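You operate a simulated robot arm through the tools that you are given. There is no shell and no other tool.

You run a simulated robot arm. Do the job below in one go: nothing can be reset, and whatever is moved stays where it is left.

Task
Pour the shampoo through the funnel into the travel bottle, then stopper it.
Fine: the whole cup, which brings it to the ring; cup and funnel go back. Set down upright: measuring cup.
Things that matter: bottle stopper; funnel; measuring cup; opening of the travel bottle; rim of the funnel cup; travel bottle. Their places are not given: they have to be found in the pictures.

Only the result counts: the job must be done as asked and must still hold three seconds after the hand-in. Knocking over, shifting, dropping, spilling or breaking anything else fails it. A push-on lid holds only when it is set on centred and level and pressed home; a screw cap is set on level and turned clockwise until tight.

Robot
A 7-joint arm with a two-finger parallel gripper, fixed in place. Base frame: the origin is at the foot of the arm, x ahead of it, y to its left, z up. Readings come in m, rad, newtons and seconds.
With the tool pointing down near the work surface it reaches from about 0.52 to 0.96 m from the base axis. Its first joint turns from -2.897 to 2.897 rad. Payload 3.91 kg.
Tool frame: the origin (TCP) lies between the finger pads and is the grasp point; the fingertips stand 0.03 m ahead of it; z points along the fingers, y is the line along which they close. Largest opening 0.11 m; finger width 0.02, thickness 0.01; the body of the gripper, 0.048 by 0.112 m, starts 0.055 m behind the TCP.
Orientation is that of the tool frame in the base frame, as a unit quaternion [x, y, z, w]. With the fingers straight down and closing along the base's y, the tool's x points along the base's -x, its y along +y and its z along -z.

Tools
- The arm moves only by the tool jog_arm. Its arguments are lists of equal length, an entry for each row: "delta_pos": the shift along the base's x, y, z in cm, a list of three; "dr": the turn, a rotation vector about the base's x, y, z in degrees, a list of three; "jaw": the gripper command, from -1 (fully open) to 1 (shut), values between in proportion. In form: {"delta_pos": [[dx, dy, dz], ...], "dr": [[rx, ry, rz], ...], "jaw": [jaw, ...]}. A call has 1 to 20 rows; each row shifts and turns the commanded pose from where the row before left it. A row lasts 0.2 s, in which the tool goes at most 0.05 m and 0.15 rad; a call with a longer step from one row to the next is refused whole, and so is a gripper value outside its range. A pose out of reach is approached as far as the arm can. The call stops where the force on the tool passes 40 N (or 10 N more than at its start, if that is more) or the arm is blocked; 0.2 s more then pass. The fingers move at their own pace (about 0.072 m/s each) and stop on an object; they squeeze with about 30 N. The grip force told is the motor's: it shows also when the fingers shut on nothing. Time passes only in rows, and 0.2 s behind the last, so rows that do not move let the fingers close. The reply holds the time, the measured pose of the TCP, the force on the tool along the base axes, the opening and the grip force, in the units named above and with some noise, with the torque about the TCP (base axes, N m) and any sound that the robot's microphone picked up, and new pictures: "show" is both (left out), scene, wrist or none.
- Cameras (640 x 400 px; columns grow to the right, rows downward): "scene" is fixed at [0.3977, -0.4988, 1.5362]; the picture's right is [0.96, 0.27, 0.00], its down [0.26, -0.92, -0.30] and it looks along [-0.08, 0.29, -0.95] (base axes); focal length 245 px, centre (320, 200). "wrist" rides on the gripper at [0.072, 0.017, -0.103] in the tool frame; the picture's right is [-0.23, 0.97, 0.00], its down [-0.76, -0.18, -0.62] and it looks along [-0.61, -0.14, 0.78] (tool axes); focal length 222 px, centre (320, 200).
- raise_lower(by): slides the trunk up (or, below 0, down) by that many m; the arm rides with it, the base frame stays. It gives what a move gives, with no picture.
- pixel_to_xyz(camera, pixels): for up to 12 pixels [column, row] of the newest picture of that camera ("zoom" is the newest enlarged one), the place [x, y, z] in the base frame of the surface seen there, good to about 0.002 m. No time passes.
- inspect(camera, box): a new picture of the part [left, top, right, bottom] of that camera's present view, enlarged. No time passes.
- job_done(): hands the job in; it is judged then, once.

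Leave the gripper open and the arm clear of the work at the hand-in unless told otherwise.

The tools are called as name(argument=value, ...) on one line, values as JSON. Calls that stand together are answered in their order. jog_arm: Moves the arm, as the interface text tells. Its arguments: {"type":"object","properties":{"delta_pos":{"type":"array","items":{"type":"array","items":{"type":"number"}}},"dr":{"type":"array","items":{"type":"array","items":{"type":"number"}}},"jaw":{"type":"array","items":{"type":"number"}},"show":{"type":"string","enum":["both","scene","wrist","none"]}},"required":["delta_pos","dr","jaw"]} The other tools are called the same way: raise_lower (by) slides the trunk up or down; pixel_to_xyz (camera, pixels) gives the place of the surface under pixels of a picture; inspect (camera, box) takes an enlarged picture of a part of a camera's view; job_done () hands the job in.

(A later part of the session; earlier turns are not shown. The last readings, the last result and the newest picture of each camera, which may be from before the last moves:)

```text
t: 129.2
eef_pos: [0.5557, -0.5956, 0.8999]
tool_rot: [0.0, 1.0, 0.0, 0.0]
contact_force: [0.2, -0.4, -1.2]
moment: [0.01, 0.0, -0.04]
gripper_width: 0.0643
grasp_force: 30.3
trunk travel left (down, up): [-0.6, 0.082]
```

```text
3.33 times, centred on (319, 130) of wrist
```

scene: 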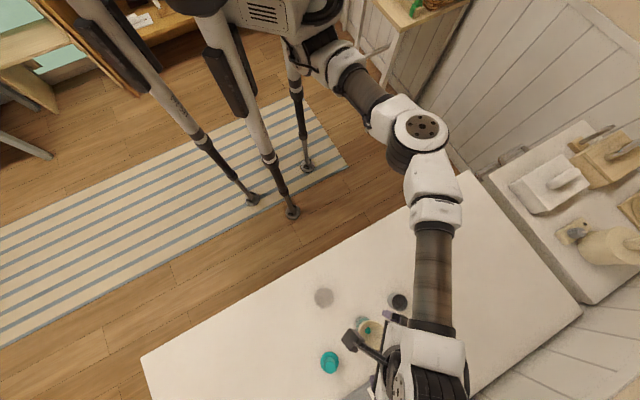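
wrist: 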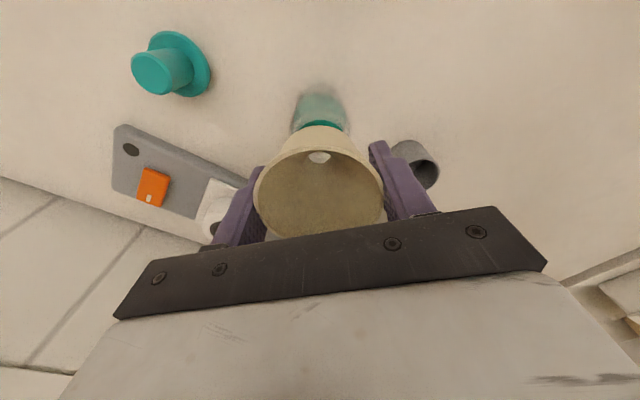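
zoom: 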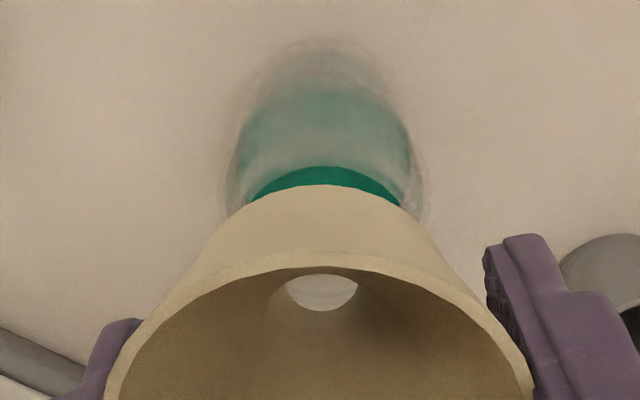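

The funnel is out; the bottle stays put. Rise to z≈0.96 and carry it to the holder (0.631,-0.507).

jog_arm(delta_pos=[[0, 0, 2], [0, 0, 2.5], [0, 0, 1.5], [1.2, 1.4, 0], [2.0, 2.4, 0], [2.0, 2.4, 0], [1.55, 1.8, 0], [0.75, 0.85, 0], [0, 0, 0], [0, 0, 0]], dr=[[0, 0, 0], [0, 0, 0], [0, 0, 0], [0, 0, 0], [0, 0, 0], [0, 0, 0], [0, 0, 0], [0, 0, 0], [0, 0, 0], [0, 0, 0]], jaw=[1, 1, 1, 1, 1, 1, 1, 1, 1, 1], show="wrist")

inspect(camera="wrist", box=[296, 68, 346, 128])

```text
t: 131.4
eef_pos: [0.6301, -0.5062, 0.9588]
tool_rot: [0.001, 1.0, 0.0, 0.0]
contact_force: [0.4, -0.6, -0.8]
moment: [-0.01, -0.01, -0.03]
gripper_width: 0.0642
grasp_force: 29.9
trunk travel left (down, up): [-0.6, 0.082]
```

wrist: 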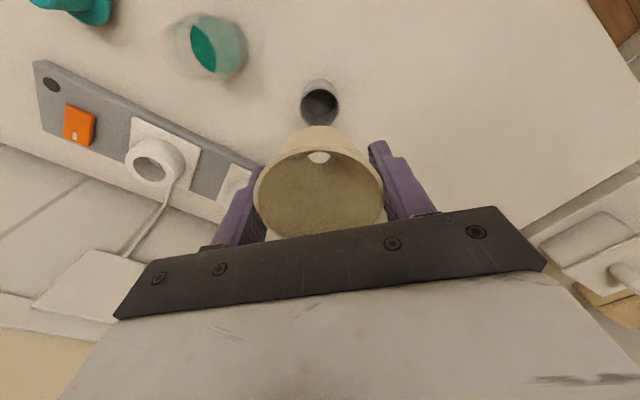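

```text
6.67 times, centred on (321, 98) of wrist
```

zoom: 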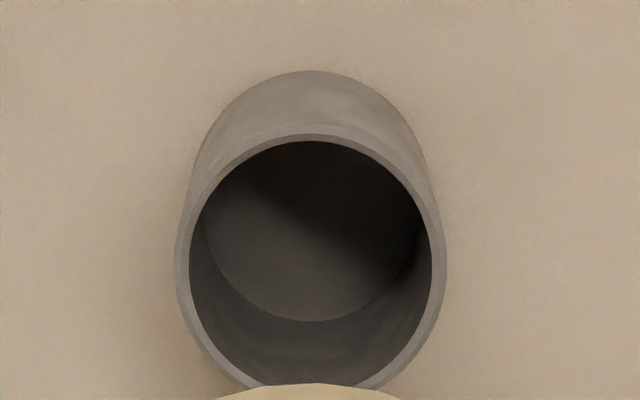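

The holder appears slightly left/down of where it should be. I'll measure the funnel rim and the holder rim directly.

pixel_to_xyz(camera="zoom", pixels=[[182, 260], [440, 260], [312, 130], [220, 165], [405, 170], [200, 330], [425, 330], [193, 210], [430, 215], [310, 230], [250, 380], [375, 380]])

inspect(camera="wrist", box=[246, 120, 392, 240])

pixel_to_xyz(camera="zoom", pixels=[[108, 250], [117, 210], [140, 172], [180, 135], [240, 107], [310, 97], [380, 104], [440, 121], [490, 155], [520, 195], [532, 235], [531, 270]])

```text
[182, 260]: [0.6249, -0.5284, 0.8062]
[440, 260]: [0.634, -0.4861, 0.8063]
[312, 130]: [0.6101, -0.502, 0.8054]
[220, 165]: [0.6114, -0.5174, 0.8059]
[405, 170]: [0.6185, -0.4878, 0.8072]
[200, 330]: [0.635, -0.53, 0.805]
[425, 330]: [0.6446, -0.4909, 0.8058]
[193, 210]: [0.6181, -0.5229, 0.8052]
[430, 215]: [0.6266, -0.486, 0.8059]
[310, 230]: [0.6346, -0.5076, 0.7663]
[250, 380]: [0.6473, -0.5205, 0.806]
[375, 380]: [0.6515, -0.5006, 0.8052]
```

```text
3.33 times, centred on (319, 180) of wrist
```

zoom: 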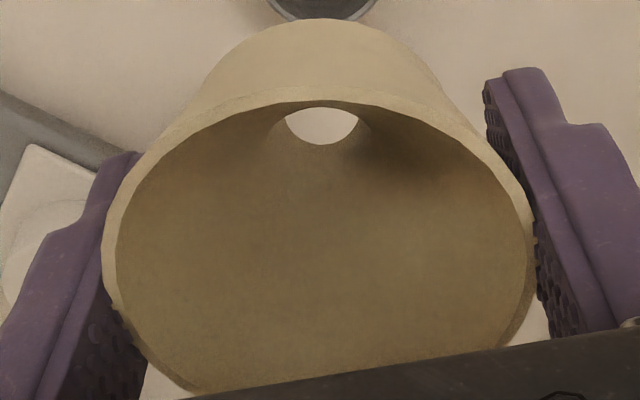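

```text
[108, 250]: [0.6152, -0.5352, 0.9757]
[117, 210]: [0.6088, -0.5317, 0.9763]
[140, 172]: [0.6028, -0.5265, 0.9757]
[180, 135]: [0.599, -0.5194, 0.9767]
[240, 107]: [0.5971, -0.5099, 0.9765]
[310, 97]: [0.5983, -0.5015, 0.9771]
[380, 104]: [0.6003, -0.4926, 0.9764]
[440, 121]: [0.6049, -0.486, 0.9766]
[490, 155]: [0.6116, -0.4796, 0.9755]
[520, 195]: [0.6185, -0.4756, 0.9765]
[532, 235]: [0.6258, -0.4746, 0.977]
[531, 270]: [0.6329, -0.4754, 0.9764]
```

Funnel axis (0.6283,-0.5065), level; holder axis (0.631,-0.5075). Shift (+0.25,-0.1) cm and descend to just above the seat.

jog_arm(delta_pos=[[0.25, -0.1, -2], [0, 0, -2.5], [0, 0, -2.5], [0, 0, -1.5], [0, 0, 0], [0, 0, 0]], dr=[[0, 0, 0], [0, 0, 0], [0, 0, 0], [0, 0, 0], [0, 0, 0], [0, 0, 0]], jaw=[1, 1, 1, 1, 1, 1], show="wrist")

inspect(camera="wrist", box=[246, 80, 392, 200])

pixel_to_xyz(camera="zoom", pixels=[[108, 383], [117, 343], [140, 305], [180, 268], [240, 240], [310, 230], [380, 237], [440, 254], [490, 288], [520, 328], [532, 368], [533, 385]])

```text
t: 132.8
eef_pos: [0.6317, -0.507, 0.8748]
tool_rot: [0.001, 1.0, 0.0, 0.001]
contact_force: [0.5, 0.2, -1.1]
moment: [0.0, -0.03, -0.02]
gripper_width: 0.064
grasp_force: 29.8
trunk travel left (down, up): [-0.6, 0.082]
```

wrist: 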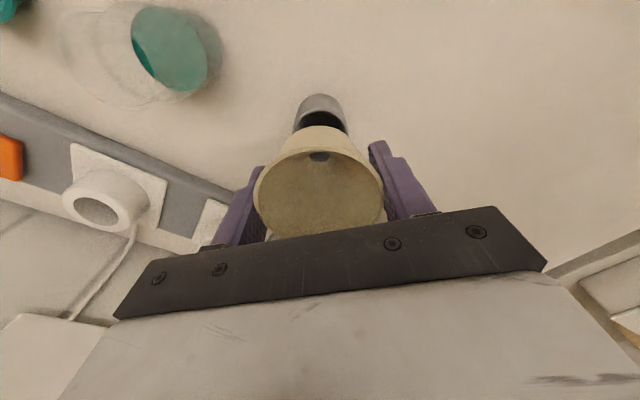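

```text
3.33 times, centred on (319, 140) of wrist
```

zoom: 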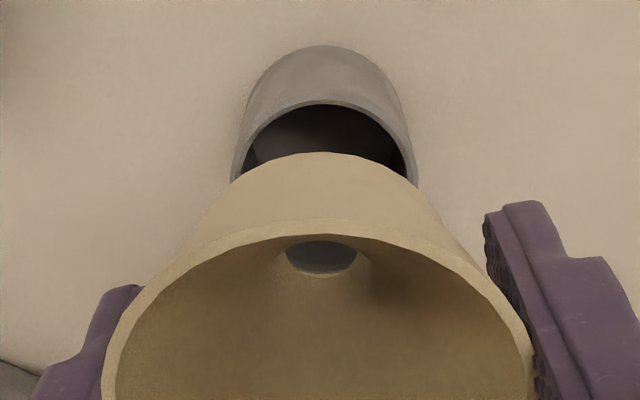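

```text
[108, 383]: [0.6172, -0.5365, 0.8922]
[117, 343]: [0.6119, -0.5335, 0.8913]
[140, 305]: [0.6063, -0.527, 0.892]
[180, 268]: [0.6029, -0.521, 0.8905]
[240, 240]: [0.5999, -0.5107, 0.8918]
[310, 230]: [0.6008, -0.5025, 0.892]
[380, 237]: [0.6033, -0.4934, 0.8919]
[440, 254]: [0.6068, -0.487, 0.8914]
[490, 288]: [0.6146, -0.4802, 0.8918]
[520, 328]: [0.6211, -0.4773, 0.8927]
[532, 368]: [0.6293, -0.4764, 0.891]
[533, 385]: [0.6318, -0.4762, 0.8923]
```

Centred on the holder ((0.6312,-0.5078)). Lower to the seat in steps.

jog_arm(delta_pos=[[0, 0, -1], [0, 0, -1], [0, 0, -0.8], [0, 0, -0.6], [0, 0, -0.4], [0, 0, 0]], dr=[[0, 0, 0], [0, 0, 0], [0, 0, 0], [0, 0, 0], [0, 0, 0], [0, 0, 0]], jaw=[1, 1, 1, 1, 1, 1], show="none")

jog_arm(delta_pos=[[0, 0, -0.2], [0, 0, -0.2], [0, 0, 0]], dr=[[0, 0, 0], [0, 0, 0], [0, 0, 0]], jaw=[1, 1, 1], show="none")

```text
t: 134.2
eef_pos: [0.6331, -0.5061, 0.8371]
tool_rot: [0.0, 1.0, 0.0, 0.002]
contact_force: [0.8, 0.7, 0.6]
moment: [-0.03, -0.03, -0.01]
gripper_width: 0.064
grasp_force: 30.5
trunk travel left (down, up): [-0.6, 0.082]
```

```text
t: 135.0
eef_pos: [0.6324, -0.5078, 0.8322]
tool_rot: [-0.001, 1.0, 0.001, 0.001]
contact_force: [-0.5, -0.2, 0.4]
moment: [0.02, 0.03, 0.06]
gripper_width: 0.064
grasp_force: 30.4
trunk travel left (down, up): [-0.6, 0.082]
```

No contact yet at 0.832; continue 1 mm steps.

jog_arm(delta_pos=[[0, 0, -0.1], [0, 0, -0.1], [0, 0, 0]], dr=[[0, 0, 0], [0, 0, 0], [0, 0, 0]], jaw=[1, 1, 1], show="none")

jog_arm(delta_pos=[[0, 0, -0.1], [0, 0, -0.1], [0, 0, 0]], dr=[[0, 0, 0], [0, 0, 0], [0, 0, 0]], jaw=[1, 1, 1], show="wrist")

```text
t: 135.8
eef_pos: [0.633, -0.5073, 0.8315]
tool_rot: [0.0, 1.0, 0.001, 0.001]
contact_force: [0.0, -0.1, -0.7]
moment: [0.02, 0.02, 0.01]
gripper_width: 0.0641
grasp_force: 30.0
trunk travel left (down, up): [-0.6, 0.082]
```

```text
t: 136.6
eef_pos: [0.6325, -0.5073, 0.8306]
tool_rot: [0.0, 1.0, 0.0, 0.001]
contact_force: [0.4, 0.4, 3.2]
moment: [-0.02, -0.01, -0.05]
gripper_width: 0.064
grasp_force: 30.1
trunk travel left (down, up): [-0.6, 0.082]
```

wrist: 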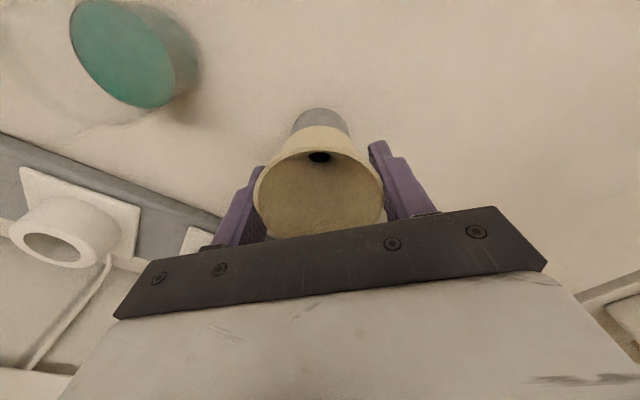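

Seat felt at 0.8306. One more millimetre, then open the fingers.

jog_arm(delta_pos=[[0, 0, -0.1], [0, 0, 0], [0, 0, 0], [0, 0, 0], [0, 0, 0], [0, 0, 0]], dr=[[0, 0, 0], [0, 0, 0], [0, 0, 0], [0, 0, 0], [0, 0, 0], [0, 0, 0]], jaw=[1, 1, -0.4, -1, -1, -1], show="wrist")

inspect(camera="wrist", box=[220, 80, 430, 240])

```text
t: 138.0
eef_pos: [0.6335, -0.507, 0.828]
tool_rot: [0.0, 1.0, 0.0, 0.001]
contact_force: [-0.8, -0.2, 0.2]
moment: [0.01, -0.04, 0.01]
gripper_width: 0.11
grasp_force: 0.0
trunk travel left (down, up): [-0.6, 0.082]
```

wrist: 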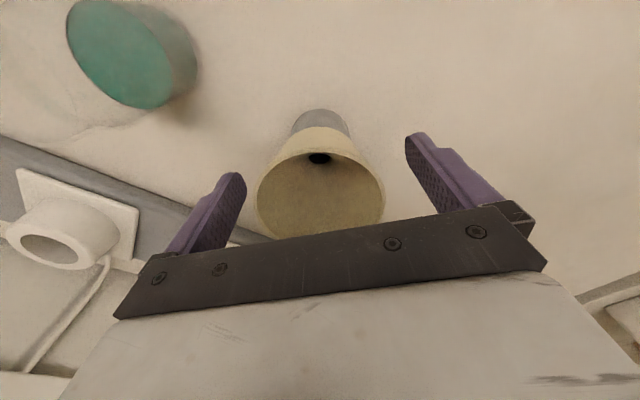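

```text
2.50 times, centred on (325, 160) of wrist
```

zoom: 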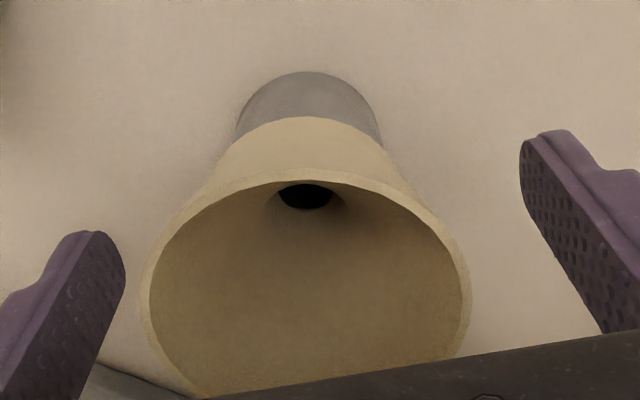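

The funnel is back in its holder. Rise, and move above the stopper (≈(0.487,-0.703)).

jog_arm(delta_pos=[[0, 0, 1.5], [0, 0, 3], [0, 0, 4], [0, 0, 4], [0, 0, 2.5], [-2.1, -2.8, 0], [-2.1, -2.8, 0], [-2.1, -2.8, 0], [-2.1, -2.8, 0], [-2.1, -2.8, 0], [-2.1, -2.8, 0], [-2.05, -2.8, -2], [0, 0, -1], [0, 0, 0]], dr=[[0, 0, 0], [0, 0, 0], [0, 0, 0], [0, 0, 0], [0, 0, 0], [0, 0, 0], [0, 0, 0], [0, 0, 0], [0, 0, 0], [0, 0, 0], [0, 0, 0], [0, 0, 0], [0, 0, 0], [0, 0, 0]], jaw=[-1, -1, -1, -1, -1, -1, -1, -1, -1, -1, -1, -1, -1, -1])

inspect(camera="scene", box=[300, 270, 440, 380])

inspect(camera="wrist", box=[240, 60, 440, 200])

```text
t: 141.0
eef_pos: [0.4774, -0.6772, 0.9456]
tool_rot: [0.001, 1.0, 0.001, 0.001]
contact_force: [-0.7, -0.1, -0.1]
moment: [0.0, 0.03, 0.0]
gripper_width: 0.1102
grasp_force: 0.1
out of reach, approached as far as the arm can: row 11, 12
trunk travel left (down, up): [-0.6, 0.082]
```

scene: 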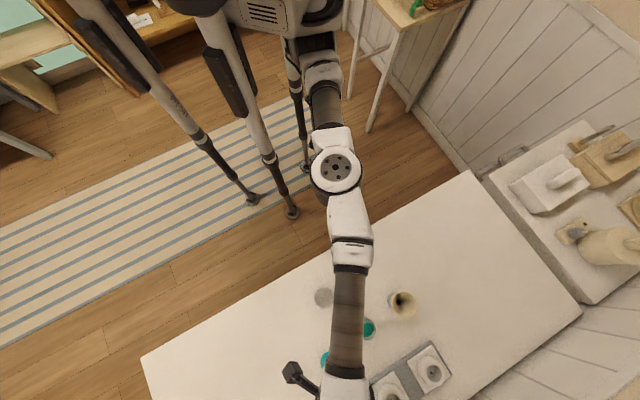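
wrist: 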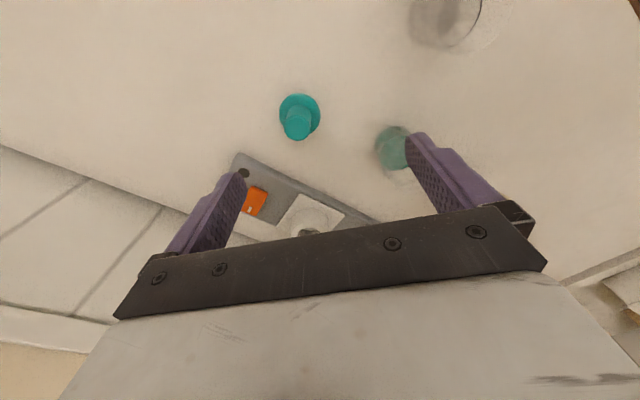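

```text
3.64 times, centred on (370, 325) of scene
```

zoom: 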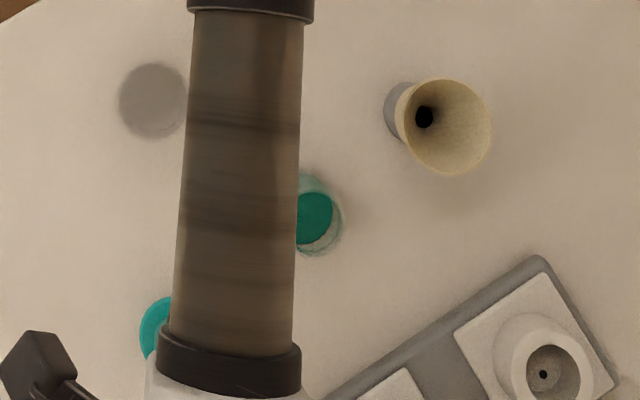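

```text
2.86 times, centred on (340, 130) of wrist
```

zoom: 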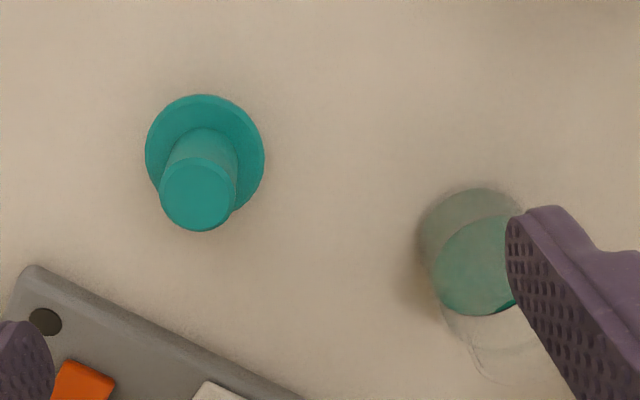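

Rows 11–12 hit a joint limit in this yaw; the tool stopped at (0.477,-0.677). First I'll measure the stopper from here: knob top at zoom (196,195), flange around it.

pixel_to_xyz(camera="zoom", pixels=[[196, 195], [165, 195], [226, 198], [196, 164], [196, 226], [172, 175], [220, 215], [155, 150], [205, 100], [258, 155], [240, 115], [170, 115]])

inspect(camera="wrist", box=[265, 80, 335, 150])

```text
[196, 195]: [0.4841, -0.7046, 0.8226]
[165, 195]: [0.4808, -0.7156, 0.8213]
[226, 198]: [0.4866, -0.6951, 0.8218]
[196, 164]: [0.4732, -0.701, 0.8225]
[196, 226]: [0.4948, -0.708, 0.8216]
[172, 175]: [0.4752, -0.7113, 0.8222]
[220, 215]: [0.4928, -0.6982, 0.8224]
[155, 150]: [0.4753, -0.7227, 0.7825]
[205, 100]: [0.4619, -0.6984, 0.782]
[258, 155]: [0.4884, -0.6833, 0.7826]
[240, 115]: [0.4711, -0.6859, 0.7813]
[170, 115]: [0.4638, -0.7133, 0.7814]
```

```text
5.71 times, centred on (300, 115) of wrist
```

zoom: 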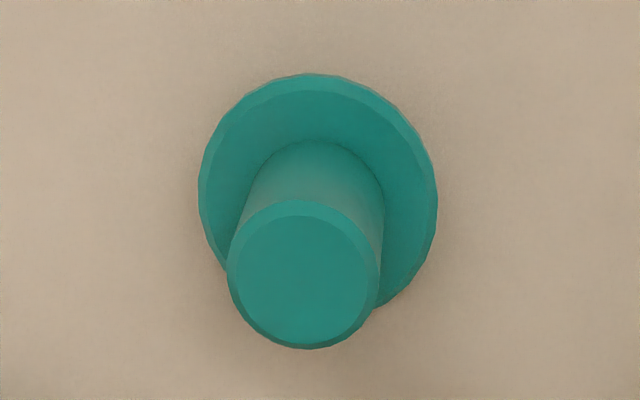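

Stopper axis ≈(0.484,-0.7045), knob radius ≈0.012, knob top z=0.8225, flange top z=0.782. I'll try a small step toward it from here to see whether it's reachable now.

jog_arm(delta_pos=[[0.3, -1.3, -0.5], [0.35, -1.4, -0.5], [0, 0, 0]], dr=[[0, 0, 0], [0, 0, 0], [0, 0, 0]], jaw=[-1, -1, -1], show="none")

```text
t: 141.8
eef_pos: [0.4762, -0.6811, 0.9398]
tool_rot: [0.0, 1.0, 0.0, 0.001]
contact_force: [0.1, -0.1, -0.1]
moment: [0.01, 0.0, -0.01]
gripper_width: 0.1102
grasp_force: 0.0
out of reach, approached as far as the arm can: row 1, 2
trunk travel left (down, up): [-0.6, 0.082]
```

Azimuth seems limited at about -55° for this tool yaw. Test: yaw the tool by -32° here and try again.

jog_arm(delta_pos=[[0, 0, 0], [0, 0, 0], [0, 0, 0], [0, 0, 0], [0, 0, 0], [0.4, -1.2, 0], [0.4, -1.1, 0], [0, 0, 0]], dr=[[0, 0, -8], [0, 0, -8], [0, 0, -8], [0, 0, -8], [0, 0, 0], [0, 0, 0], [0, 0, 0], [0, 0, 0]], jaw=[-1, -1, -1, -1, -1, -1, -1, -1])

```text
t: 143.6
eef_pos: [0.4769, -0.6808, 0.9401]
tool_rot: [0.276, 0.961, -0.001, 0.001]
contact_force: [-0.4, 0.3, 0.1]
moment: [0.01, 0.01, 0.04]
gripper_width: 0.1101
grasp_force: 0.0
out of reach, approached as far as the arm can: row 6, 7
trunk travel left (down, up): [-0.6, 0.082]
```

scene: 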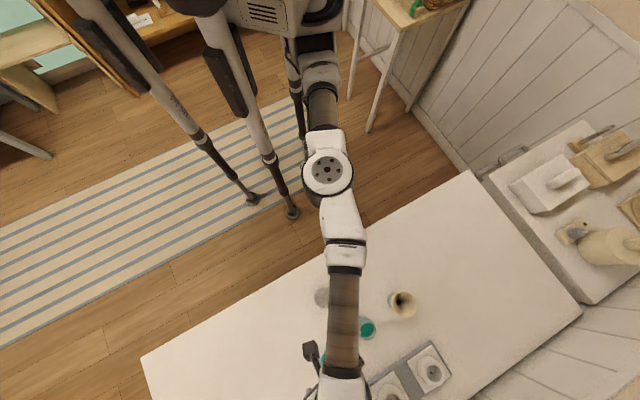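
wrist: 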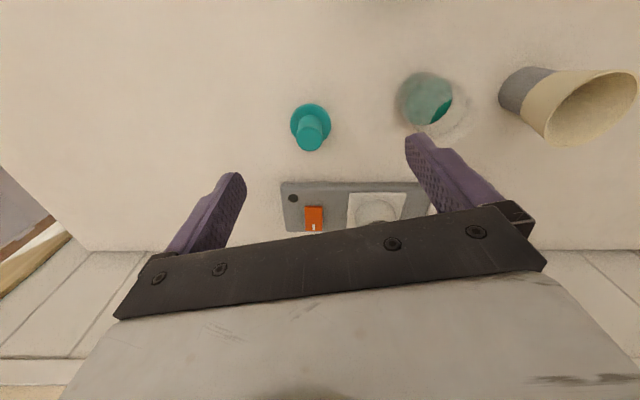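

The yaw moved freely but the azimuth limit stays, so it is the elbow posture. I'll retract toward the robot (to about (0.36,-0.58), which was reachable early on with another elbow posture) and then extend again toward the stopper.

jog_arm(delta_pos=[[0, 0, 1.5], [0, 0, 1.5], [-2.4, 2, 0], [-2.4, 2, 0], [-2.4, 2, 0], [-2.4, 2, 0], [-2.1, 2, 0], [0, 0, 0]], dr=[[0, 0, 0], [0, 0, 0], [0, 0, 0], [0, 0, 0], [0, 0, 0], [0, 0, 0], [0, 0, 0], [0, 0, 0]], jaw=[-1, -1, -1, -1, -1, -1, -1, -1], show="scene")

```text
t: 145.4
eef_pos: [0.359, -0.5768, 0.9708]
tool_rot: [0.276, 0.961, 0.0, 0.001]
contact_force: [0.5, -1.1, 0.2]
moment: [0.01, 0.01, 0.05]
gripper_width: 0.11
grasp_force: 0.0
out of reach, approached as far as the arm can: row 2
trunk travel left (down, up): [-0.6, 0.082]
```

scene: 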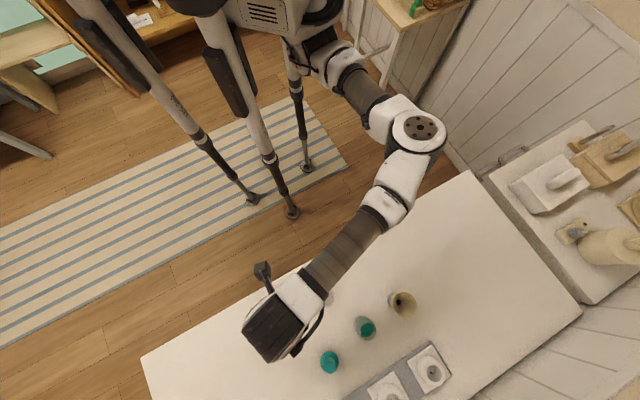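

The elbow is bent again. The reach is said to be larger near the work surface, so I'll narrow the fingers to ≈0.05 m, go lower (z≈0.89, above cup and knob) and extend outward to the stopper from this side.

jog_arm(delta_pos=[[0, -1, -2], [0, -1, -2], [0.5, -1, -2], [1.5, -1.6, -1.5], [1.7, -1.7, -0.5], [1.7, -1.7, 0], [1.7, -1.7, 0], [1.7, -1.7, 0], [0, 0, 0]], dr=[[0, 0, 0], [0, 0, 0], [0, 0, 0], [0, 0, 0], [0, 0, 0], [0, 0, 0], [0, 0, 0], [0, 0, 0], [0, 0, 0]], jaw=[0.1, 0.1, 0.1, 0.1, 0.1, 0.1, 0.1, 0.1, 0.1])

```text
t: 147.4
eef_pos: [0.4445, -0.6916, 0.8908]
tool_rot: [0.276, 0.961, 0.0, 0.001]
contact_force: [0.0, -0.1, -0.7]
moment: [0.0, -0.01, 0.0]
gripper_width: 0.0493
grasp_force: 0.0
trunk travel left (down, up): [-0.6, 0.082]
```

scene: 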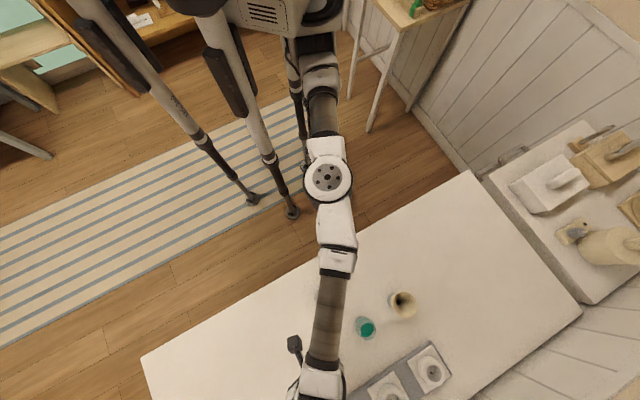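
wrist: 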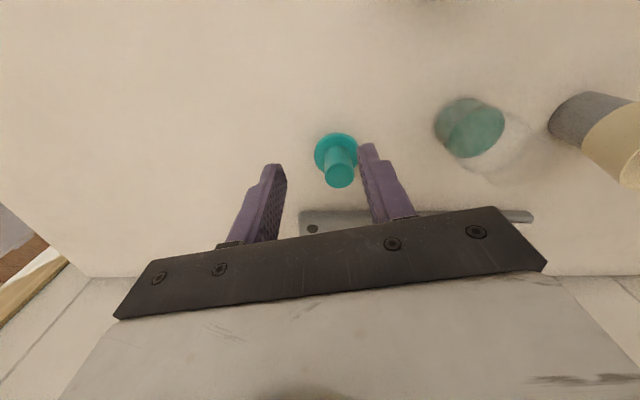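

Reached (0.4445,-0.6916,0.89) without limit. The stopper is 4 cm further in x; try on.

jog_arm(delta_pos=[[1.3, -0.4, 0], [1.3, -0.4, 0], [1.35, -0.5, 0], [0, 0, 0]], dr=[[0, 0, 0], [0, 0, 0], [0, 0, 0], [0, 0, 0]], jaw=[0.1, 0.1, 0.1, 0.1], show="wrist")

```text
t: 148.4
eef_pos: [0.4729, -0.6844, 0.8899]
tool_rot: [0.275, 0.961, 0.001, 0.001]
contact_force: [-0.3, -0.7, 0.3]
moment: [-0.02, 0.01, 0.01]
gripper_width: 0.0497
grasp_force: 0.1
out of reach, approached as far as the arm can: row 1, 2, 3
trunk travel left (down, up): [-0.6, 0.082]
```

wrist: 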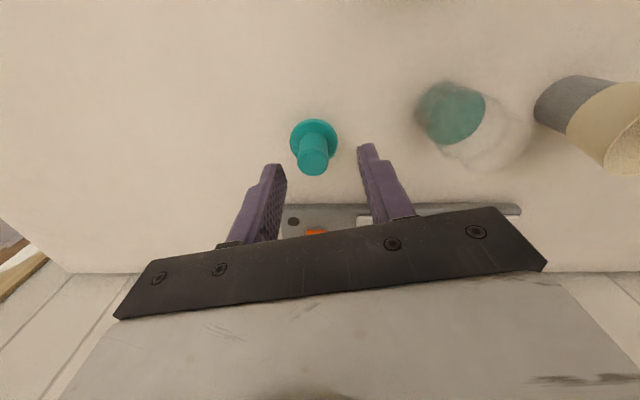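

There is a radial limit of ≈0.83 m here (slightly shrinking with height), so the shoulder seems too high. Lowering the trunk should extend the reach. First I raise and retract the tool to (0.44,-0.64,1.06).

jog_arm(delta_pos=[[0, 0, 3], [-0.7, 1, 3.5], [-0.7, 1, 3.5], [-0.7, 1, 3.5], [-0.7, 1, 3.5], [0, 0, 0]], dr=[[0, 0, 0], [0, 0, 0], [0, 0, 0], [0, 0, 0], [0, 0, 0], [0, 0, 0]], jaw=[0.1, 0.1, 0.1, 0.1, 0.1, 0.1], show="none")

raise_lower(by=-0.05)

```text
t: 149.8
eef_pos: [0.446, -0.6428, 1.0586]
tool_rot: [0.276, 0.961, 0.0, 0.0]
contact_force: [0.1, 0.1, 0.3]
moment: [-0.02, -0.01, -0.04]
gripper_width: 0.0493
grasp_force: 0.1
trunk travel left (down, up): [-0.6, 0.082]
```

```text
t: 150.7
eef_pos: [0.4447, -0.6447, 1.01]
tool_rot: [0.275, 0.961, 0.0, 0.0]
contact_force: [0.0, -0.9, 0.6]
moment: [0.03, 0.01, 0.01]
gripper_width: 0.0499
grasp_force: 0.0
trunk travel left (down, up): [-0.55, 0.132]
```

The trunk lowered by 5 cm. Lower another 10 cm (TCP to ≈0.91), then test the reach.

raise_lower(by=-0.1)

jog_arm(delta_pos=[[1, -1.5, 0], [1, -1.5, 0], [1, -1.5, 0], [0.9, -1.5, 0], [0, 0, 0]], dr=[[0, 0, 0], [0, 0, 0], [0, 0, 0], [0, 0, 0], [0, 0, 0]], jaw=[0.1, 0.1, 0.1, 0.1, 0.1])

```text
t: 152.0
eef_pos: [0.4463, -0.644, 0.9094]
tool_rot: [0.275, 0.961, -0.001, 0.001]
contact_force: [0.2, 0.4, -0.6]
moment: [0.01, -0.06, 0.0]
gripper_width: 0.0498
grasp_force: 0.0
trunk travel left (down, up): [-0.45, 0.232]
```

```text
t: 153.2
eef_pos: [0.4631, -0.6643, 0.909]
tool_rot: [0.276, 0.961, 0.0, 0.001]
contact_force: [0.0, 0.5, 0.3]
moment: [0.02, -0.01, 0.0]
gripper_width: 0.0497
grasp_force: 0.1
out of reach, approached as far as the arm can: row 2, 3, 4
trunk travel left (down, up): [-0.45, 0.232]
```

scene: 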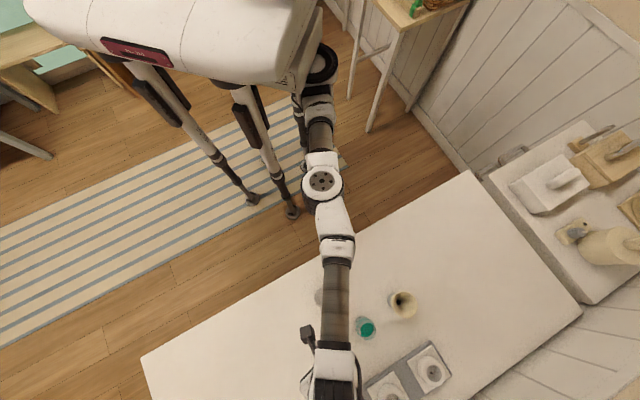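
wrist: 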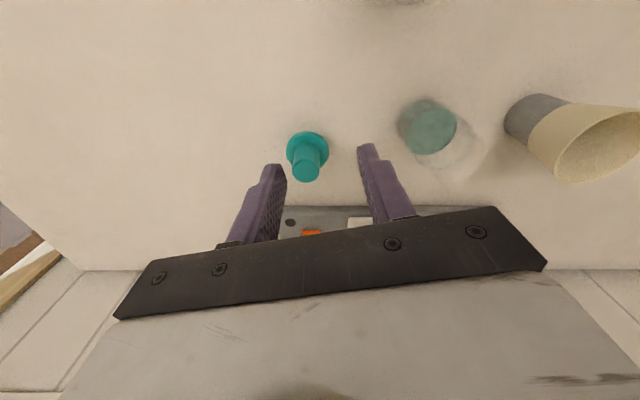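

Lowering the trunk reduced the reach, so that's not the way; I'll raise it back. Instead I'll tilt the tool ≈25° outward (radially): the fingers then reach further while the knob can still be held upright.

raise_lower(by=0.15)

jog_arm(delta_pos=[[-0.5, 1, 0], [-0.5, 1, 0], [0, 0, 0], [0, 0, 0], [0, 0, 0], [0, 0, 0], [0, 0, 0], [0, 0, 0]], dr=[[0, 0, -7.6], [0, 0, -7.6], [0, 0, -7.7], [-5.12, -3.585, 0], [-5.12, -3.585, 0], [-5.12, -3.585, 0], [-5.12, -3.585, 0], [0, 0, 0]], jaw=[0.1, 0.1, 0.1, 0.1, 0.1, 0.1, 0.1, 0.1])

```text
t: 155.0
eef_pos: [0.4641, -0.6639, 1.0593]
tool_rot: [0.276, 0.961, -0.001, 0.001]
contact_force: [-0.9, 0.4, -0.4]
moment: [0.01, 0.01, -0.02]
gripper_width: 0.0496
grasp_force: 0.0
trunk travel left (down, up): [-0.6, 0.082]
```

```text
t: 156.8
eef_pos: [0.4537, -0.6448, 1.0575]
tool_rot: [0.45, 0.866, -0.1, 0.192]
contact_force: [0.2, 0.7, -0.3]
moment: [-0.03, 0.03, -0.03]
gripper_width: 0.0495
grasp_force: 0.1
trunk travel left (down, up): [-0.6, 0.082]
```

scene: 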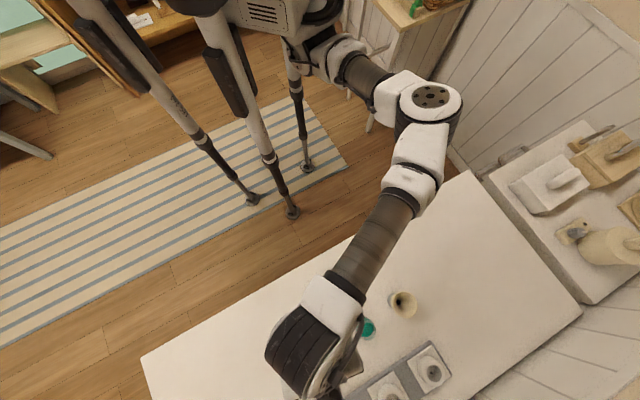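
wrist: 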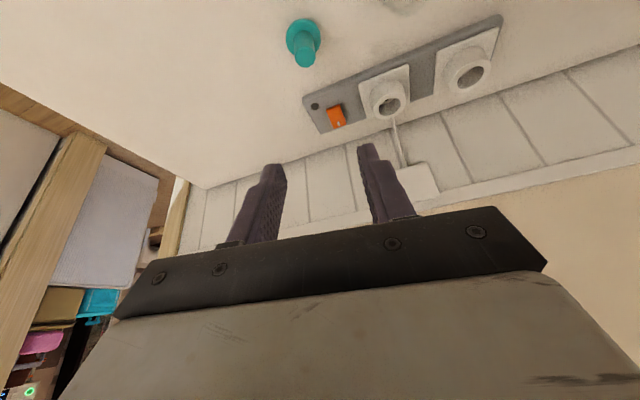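

Tilt is 25° outward at azimuth -55°, closing axis level. Move to above the stopper at z≈0.90.

jog_arm(delta_pos=[[0.6, -1.2, -2.5], [0.6, -1.2, -3], [0.6, -1.2, -3], [0.6, -1.2, -3], [0.6, -1.2, -3], [0, 0, -1], [0, 0, 0]], dr=[[0, 0, 0], [0, 0, 0], [0, 0, 0], [0, 0, 0], [0, 0, 0], [0, 0, 0], [0, 0, 0]], jaw=[0.1, 0.1, 0.1, 0.1, 0.1, 0.1, 0.1])

inspect(camera="wrist", box=[240, 60, 420, 220])

```text
t: 158.4
eef_pos: [0.4836, -0.7035, 0.9039]
tool_rot: [0.449, 0.867, -0.1, 0.193]
contact_force: [0.0, 0.1, 0.0]
moment: [0.02, -0.01, 0.0]
gripper_width: 0.0493
grasp_force: 0.1
trunk travel left (down, up): [-0.6, 0.082]
```

scene: 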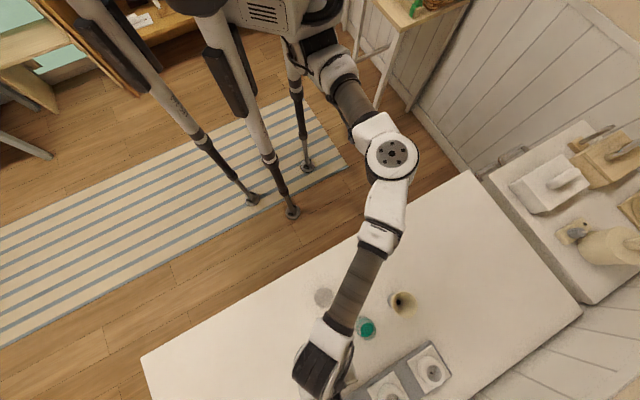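
wrist: 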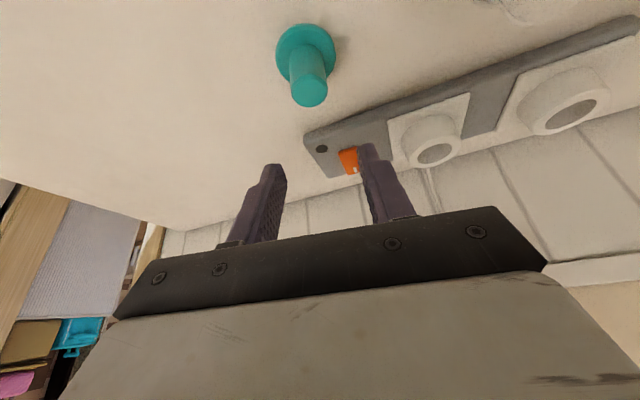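

```text
2.50 times, centred on (330, 140) of wrist
```

zoom: 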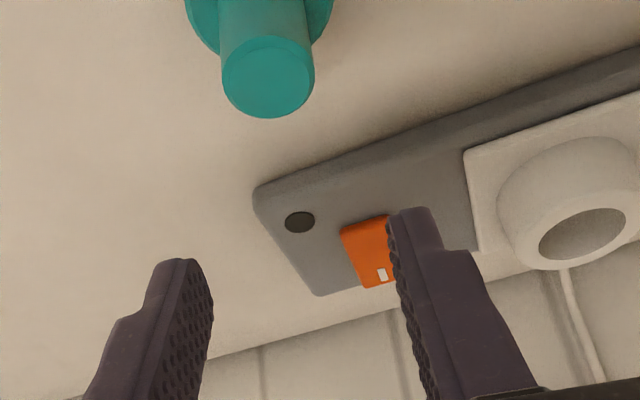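

Reachable. I'll check the power strip's distance and re-measure the knob top from this view.

pixel_to_xyz(camera="wrist", pixels=[[312, 140], [322, 170], [345, 160], [330, 130], [308, 92], [296, 92], [322, 92], [308, 80], [308, 102], [305, 30], [280, 50], [332, 45]])

inspect(camera="wrist", box=[270, 20, 346, 116])

```text
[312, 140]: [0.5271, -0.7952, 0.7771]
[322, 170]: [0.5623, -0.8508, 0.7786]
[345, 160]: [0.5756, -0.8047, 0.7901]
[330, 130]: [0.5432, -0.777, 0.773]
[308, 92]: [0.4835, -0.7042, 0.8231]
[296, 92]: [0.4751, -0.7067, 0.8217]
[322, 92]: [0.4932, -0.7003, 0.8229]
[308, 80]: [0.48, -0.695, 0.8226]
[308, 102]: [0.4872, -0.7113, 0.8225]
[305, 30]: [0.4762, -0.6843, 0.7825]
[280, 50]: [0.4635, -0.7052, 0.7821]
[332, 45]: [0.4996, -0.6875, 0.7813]
```

```text
4.17 times, centred on (308, 68) of wrist
```

zoom: 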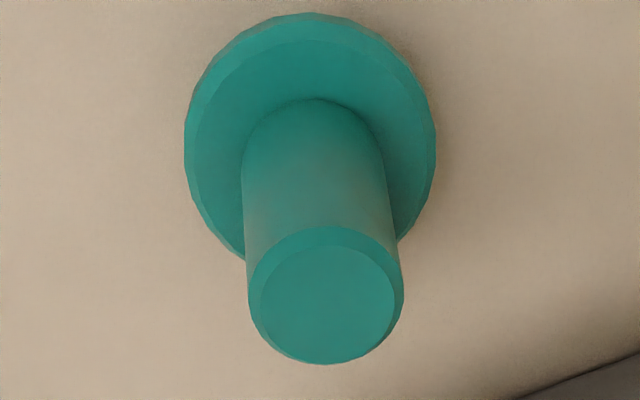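

The strip is well clear. Knob centre (0.484,-0.704). Descend to just above the knob first (TCP 0.86), then check.

jog_arm(delta_pos=[[0, 0, -1.5], [0, 0, -1.5], [0, 0, -1.4], [0, 0, 0], [0, 0, 0]], dr=[[0, 0, 0], [0, 0, 0], [0, 0, 0], [0, 0, 0], [0, 0, 0]], jaw=[0.1, 0.1, 0.1, 0.1, 0.1], show="wrist")

jog_arm(delta_pos=[[0, 0, 0]], dr=[[0, 0, 0]], jaw=[0.1], show="wrist")

inspect(camera="wrist", box=[230, 60, 410, 220])

```text
t: 159.6
eef_pos: [0.4833, -0.7038, 0.8607]
tool_rot: [0.451, 0.866, -0.101, 0.192]
contact_force: [-0.6, -0.8, 0.2]
moment: [0.01, 0.01, -0.03]
gripper_width: 0.0494
grasp_force: 0.0
trunk travel left (down, up): [-0.6, 0.082]
```

wrist: 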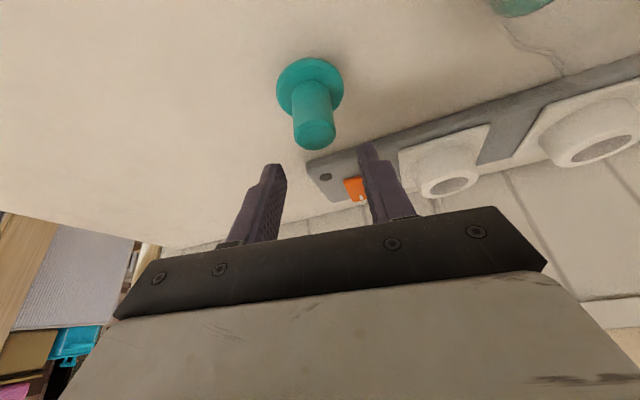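

```text
t: 160.0
eef_pos: [0.4828, -0.705, 0.86]
tool_rot: [0.45, 0.866, -0.1, 0.193]
contact_force: [-1.0, 0.2, 0.8]
moment: [0.0, 0.03, -0.01]
gripper_width: 0.0496
grasp_force: 0.0
trunk travel left (down, up): [-0.6, 0.082]
```

wrist: 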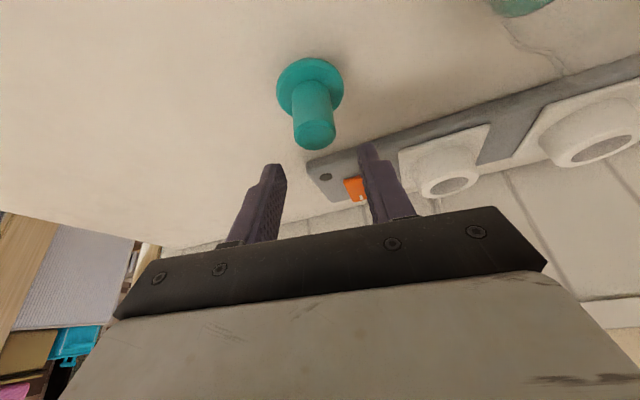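

```text
2.50 times, centred on (320, 140) of wrist
```

zoom: 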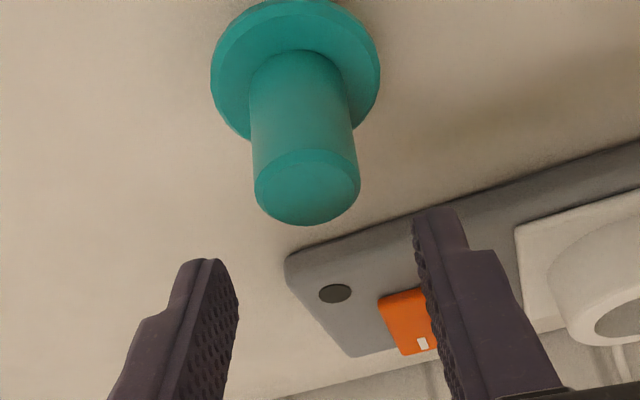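

Good alignment. Descend to TCP z≈0.8175 (fingertips just above the flange).

jog_arm(delta_pos=[[0.05, 0.02, -1.2], [0, 0, -1.2], [0, 0, -1], [0, 0, -0.8], [0, 0, 0], [0, 0, 0]], dr=[[0, 0, 0], [0, 0, 0], [0, 0, 0], [0, 0, 0], [0, 0, 0], [0, 0, 0]], jaw=[0.1, 0.1, 0.1, 0.1, 0.1, 0.1], show="wrist")

inspect(camera="wrist", box=[230, 100, 410, 240])

```text
t: 161.4
eef_pos: [0.4843, -0.7026, 0.8186]
tool_rot: [0.449, 0.867, -0.1, 0.193]
contact_force: [0.3, 0.2, 0.2]
moment: [-0.06, 0.01, 0.01]
gripper_width: 0.0495
grasp_force: 0.0
trunk travel left (down, up): [-0.6, 0.082]
```

wrist: 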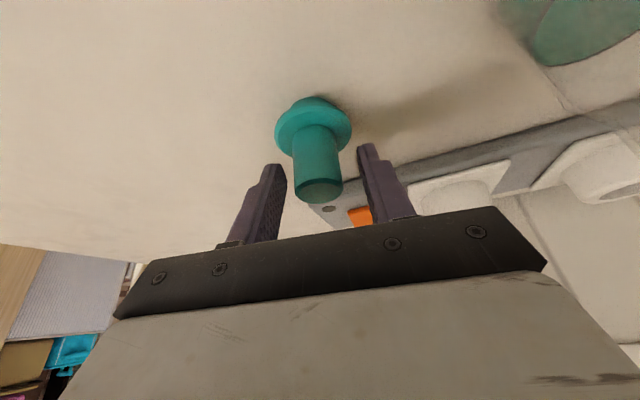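

```text
2.86 times, centred on (320, 170) of wrist
```

zoom: 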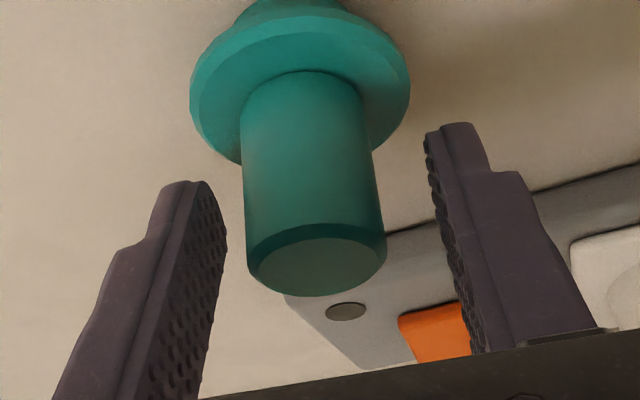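

I'll check the depth alignment by reading points on both fingers and the knob.

pixel_to_xyz(camera="zoom", pixels=[[200, 190], [210, 240], [190, 300], [445, 140], [460, 220], [485, 300], [310, 150], [310, 200], [316, 265], [205, 120], [395, 80], [180, 380]])

```text
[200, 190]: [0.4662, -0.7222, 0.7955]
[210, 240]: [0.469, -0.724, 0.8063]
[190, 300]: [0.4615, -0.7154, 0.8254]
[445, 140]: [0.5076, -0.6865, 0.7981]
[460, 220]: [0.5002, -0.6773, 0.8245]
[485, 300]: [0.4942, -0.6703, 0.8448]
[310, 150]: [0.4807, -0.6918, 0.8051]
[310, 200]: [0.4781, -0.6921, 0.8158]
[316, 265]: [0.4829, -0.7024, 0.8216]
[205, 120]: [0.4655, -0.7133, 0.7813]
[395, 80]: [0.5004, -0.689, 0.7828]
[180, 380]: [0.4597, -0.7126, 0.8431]
```

Fingers are centred on the knob within ≈1–2 mm. Close on the knob.

jog_arm(delta_pos=[[0, 0, 0], [0, 0, 0], [0, 0, 0], [0, 0, 0]], dr=[[0, 0, 0], [0, 0, 0], [0, 0, 0], [0, 0, 0]], jaw=[1, 1, 1, 1], show="wrist")

inspect(camera="wrist", box=[230, 80, 410, 230])

```text
t: 162.4
eef_pos: [0.4847, -0.7048, 0.8185]
tool_rot: [0.451, 0.866, -0.099, 0.192]
contact_force: [0.0, -0.4, 1.0]
moment: [-0.02, 0.02, 0.0]
gripper_width: 0.0258
grasp_force: 29.7
trunk travel left (down, up): [-0.6, 0.082]
```

wrist: 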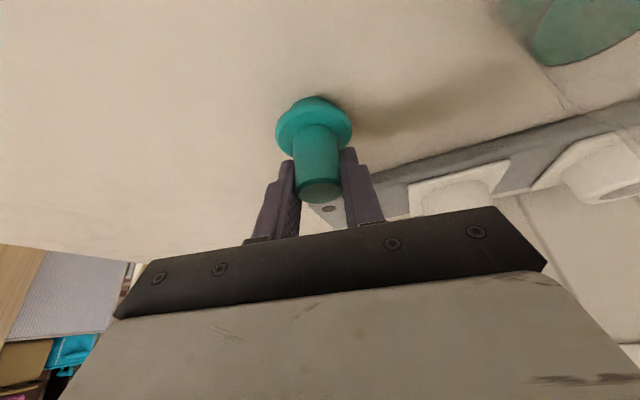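

```text
2.67 times, centred on (320, 155) of wrist
```

zoom: 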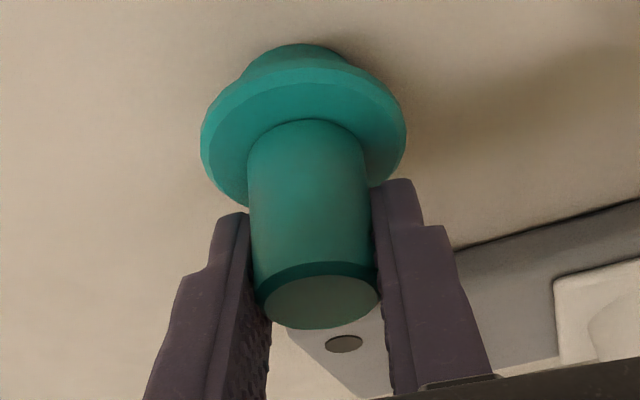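

Gripped at 0.0258 m. Lift slowly to z≈0.95 and check the stopper hangs upright.

jog_arm(delta_pos=[[0, 0, 0.5], [0, 0, 1], [0, 0, 2], [0, 0, 2.5], [0, 0, 2.5], [0, 0, 2.5], [0, 0, 2.2], [0, 0, 0]], dr=[[0, 0, 0], [0, 0, 0], [0, 0, 0], [0, 0, 0], [0, 0, 0], [0, 0, 0], [0, 0, 0], [0, 0, 0]], jaw=[1, 1, 1, 1, 1, 1, 1, 1])

inspect(camera="wrist", box=[230, 80, 410, 230])

```text
t: 164.2
eef_pos: [0.4844, -0.7038, 0.95]
tool_rot: [0.45, 0.866, -0.1, 0.192]
contact_force: [0.3, 0.2, -0.7]
moment: [-0.03, 0.02, 0.0]
gripper_width: 0.0257
grasp_force: 30.1
trunk travel left (down, up): [-0.6, 0.082]
```

scene: 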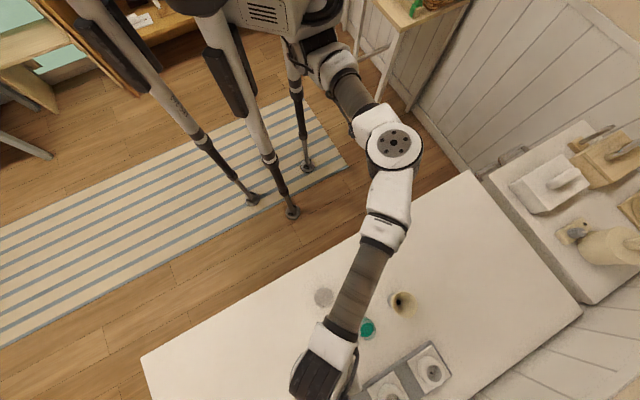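
wrist: 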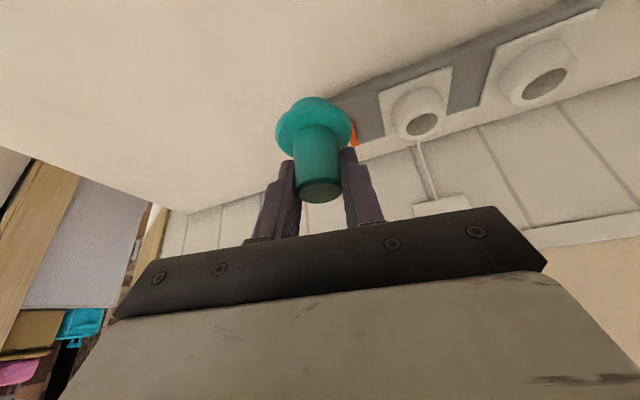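

```text
2.67 times, centred on (320, 155) of wrist
```

zoom: 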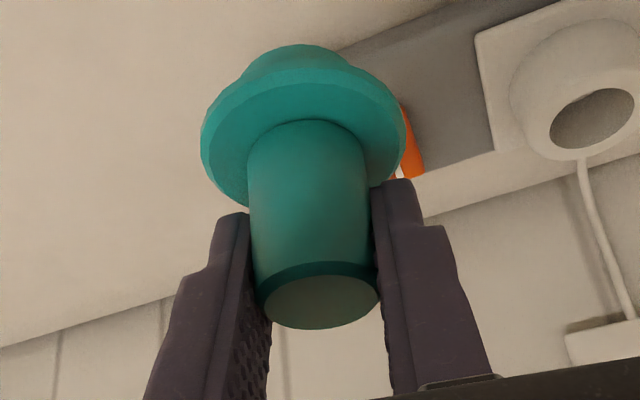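

The stopper is held upright, unchanged in the hand. Now re-measure the bottle from the scene view at (367,328).

inspect(camera="scene", box=[350, 310, 386, 346])

pixel_to_xyz(camera="zoom", pixels=[[320, 200], [250, 200], [300, 120], [400, 200], [340, 280], [280, 150], [380, 250], [260, 250], [370, 150], [420, 230], [360, 300], [230, 150]])

```text
11.11 times, centred on (368, 328) of scene
```

zoom: 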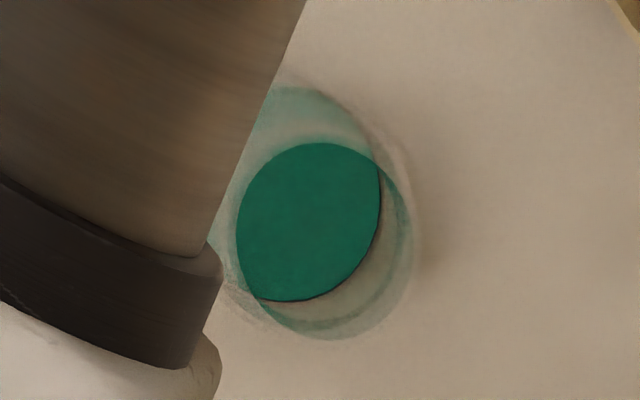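

```text
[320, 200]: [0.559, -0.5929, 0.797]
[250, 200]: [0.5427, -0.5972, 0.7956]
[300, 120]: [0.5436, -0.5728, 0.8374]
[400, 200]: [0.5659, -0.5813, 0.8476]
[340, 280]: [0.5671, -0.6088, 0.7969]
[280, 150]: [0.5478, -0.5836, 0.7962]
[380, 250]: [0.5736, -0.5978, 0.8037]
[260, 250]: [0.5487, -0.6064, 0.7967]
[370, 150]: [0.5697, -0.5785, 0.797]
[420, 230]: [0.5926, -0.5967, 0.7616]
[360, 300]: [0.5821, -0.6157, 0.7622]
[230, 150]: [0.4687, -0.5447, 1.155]
```

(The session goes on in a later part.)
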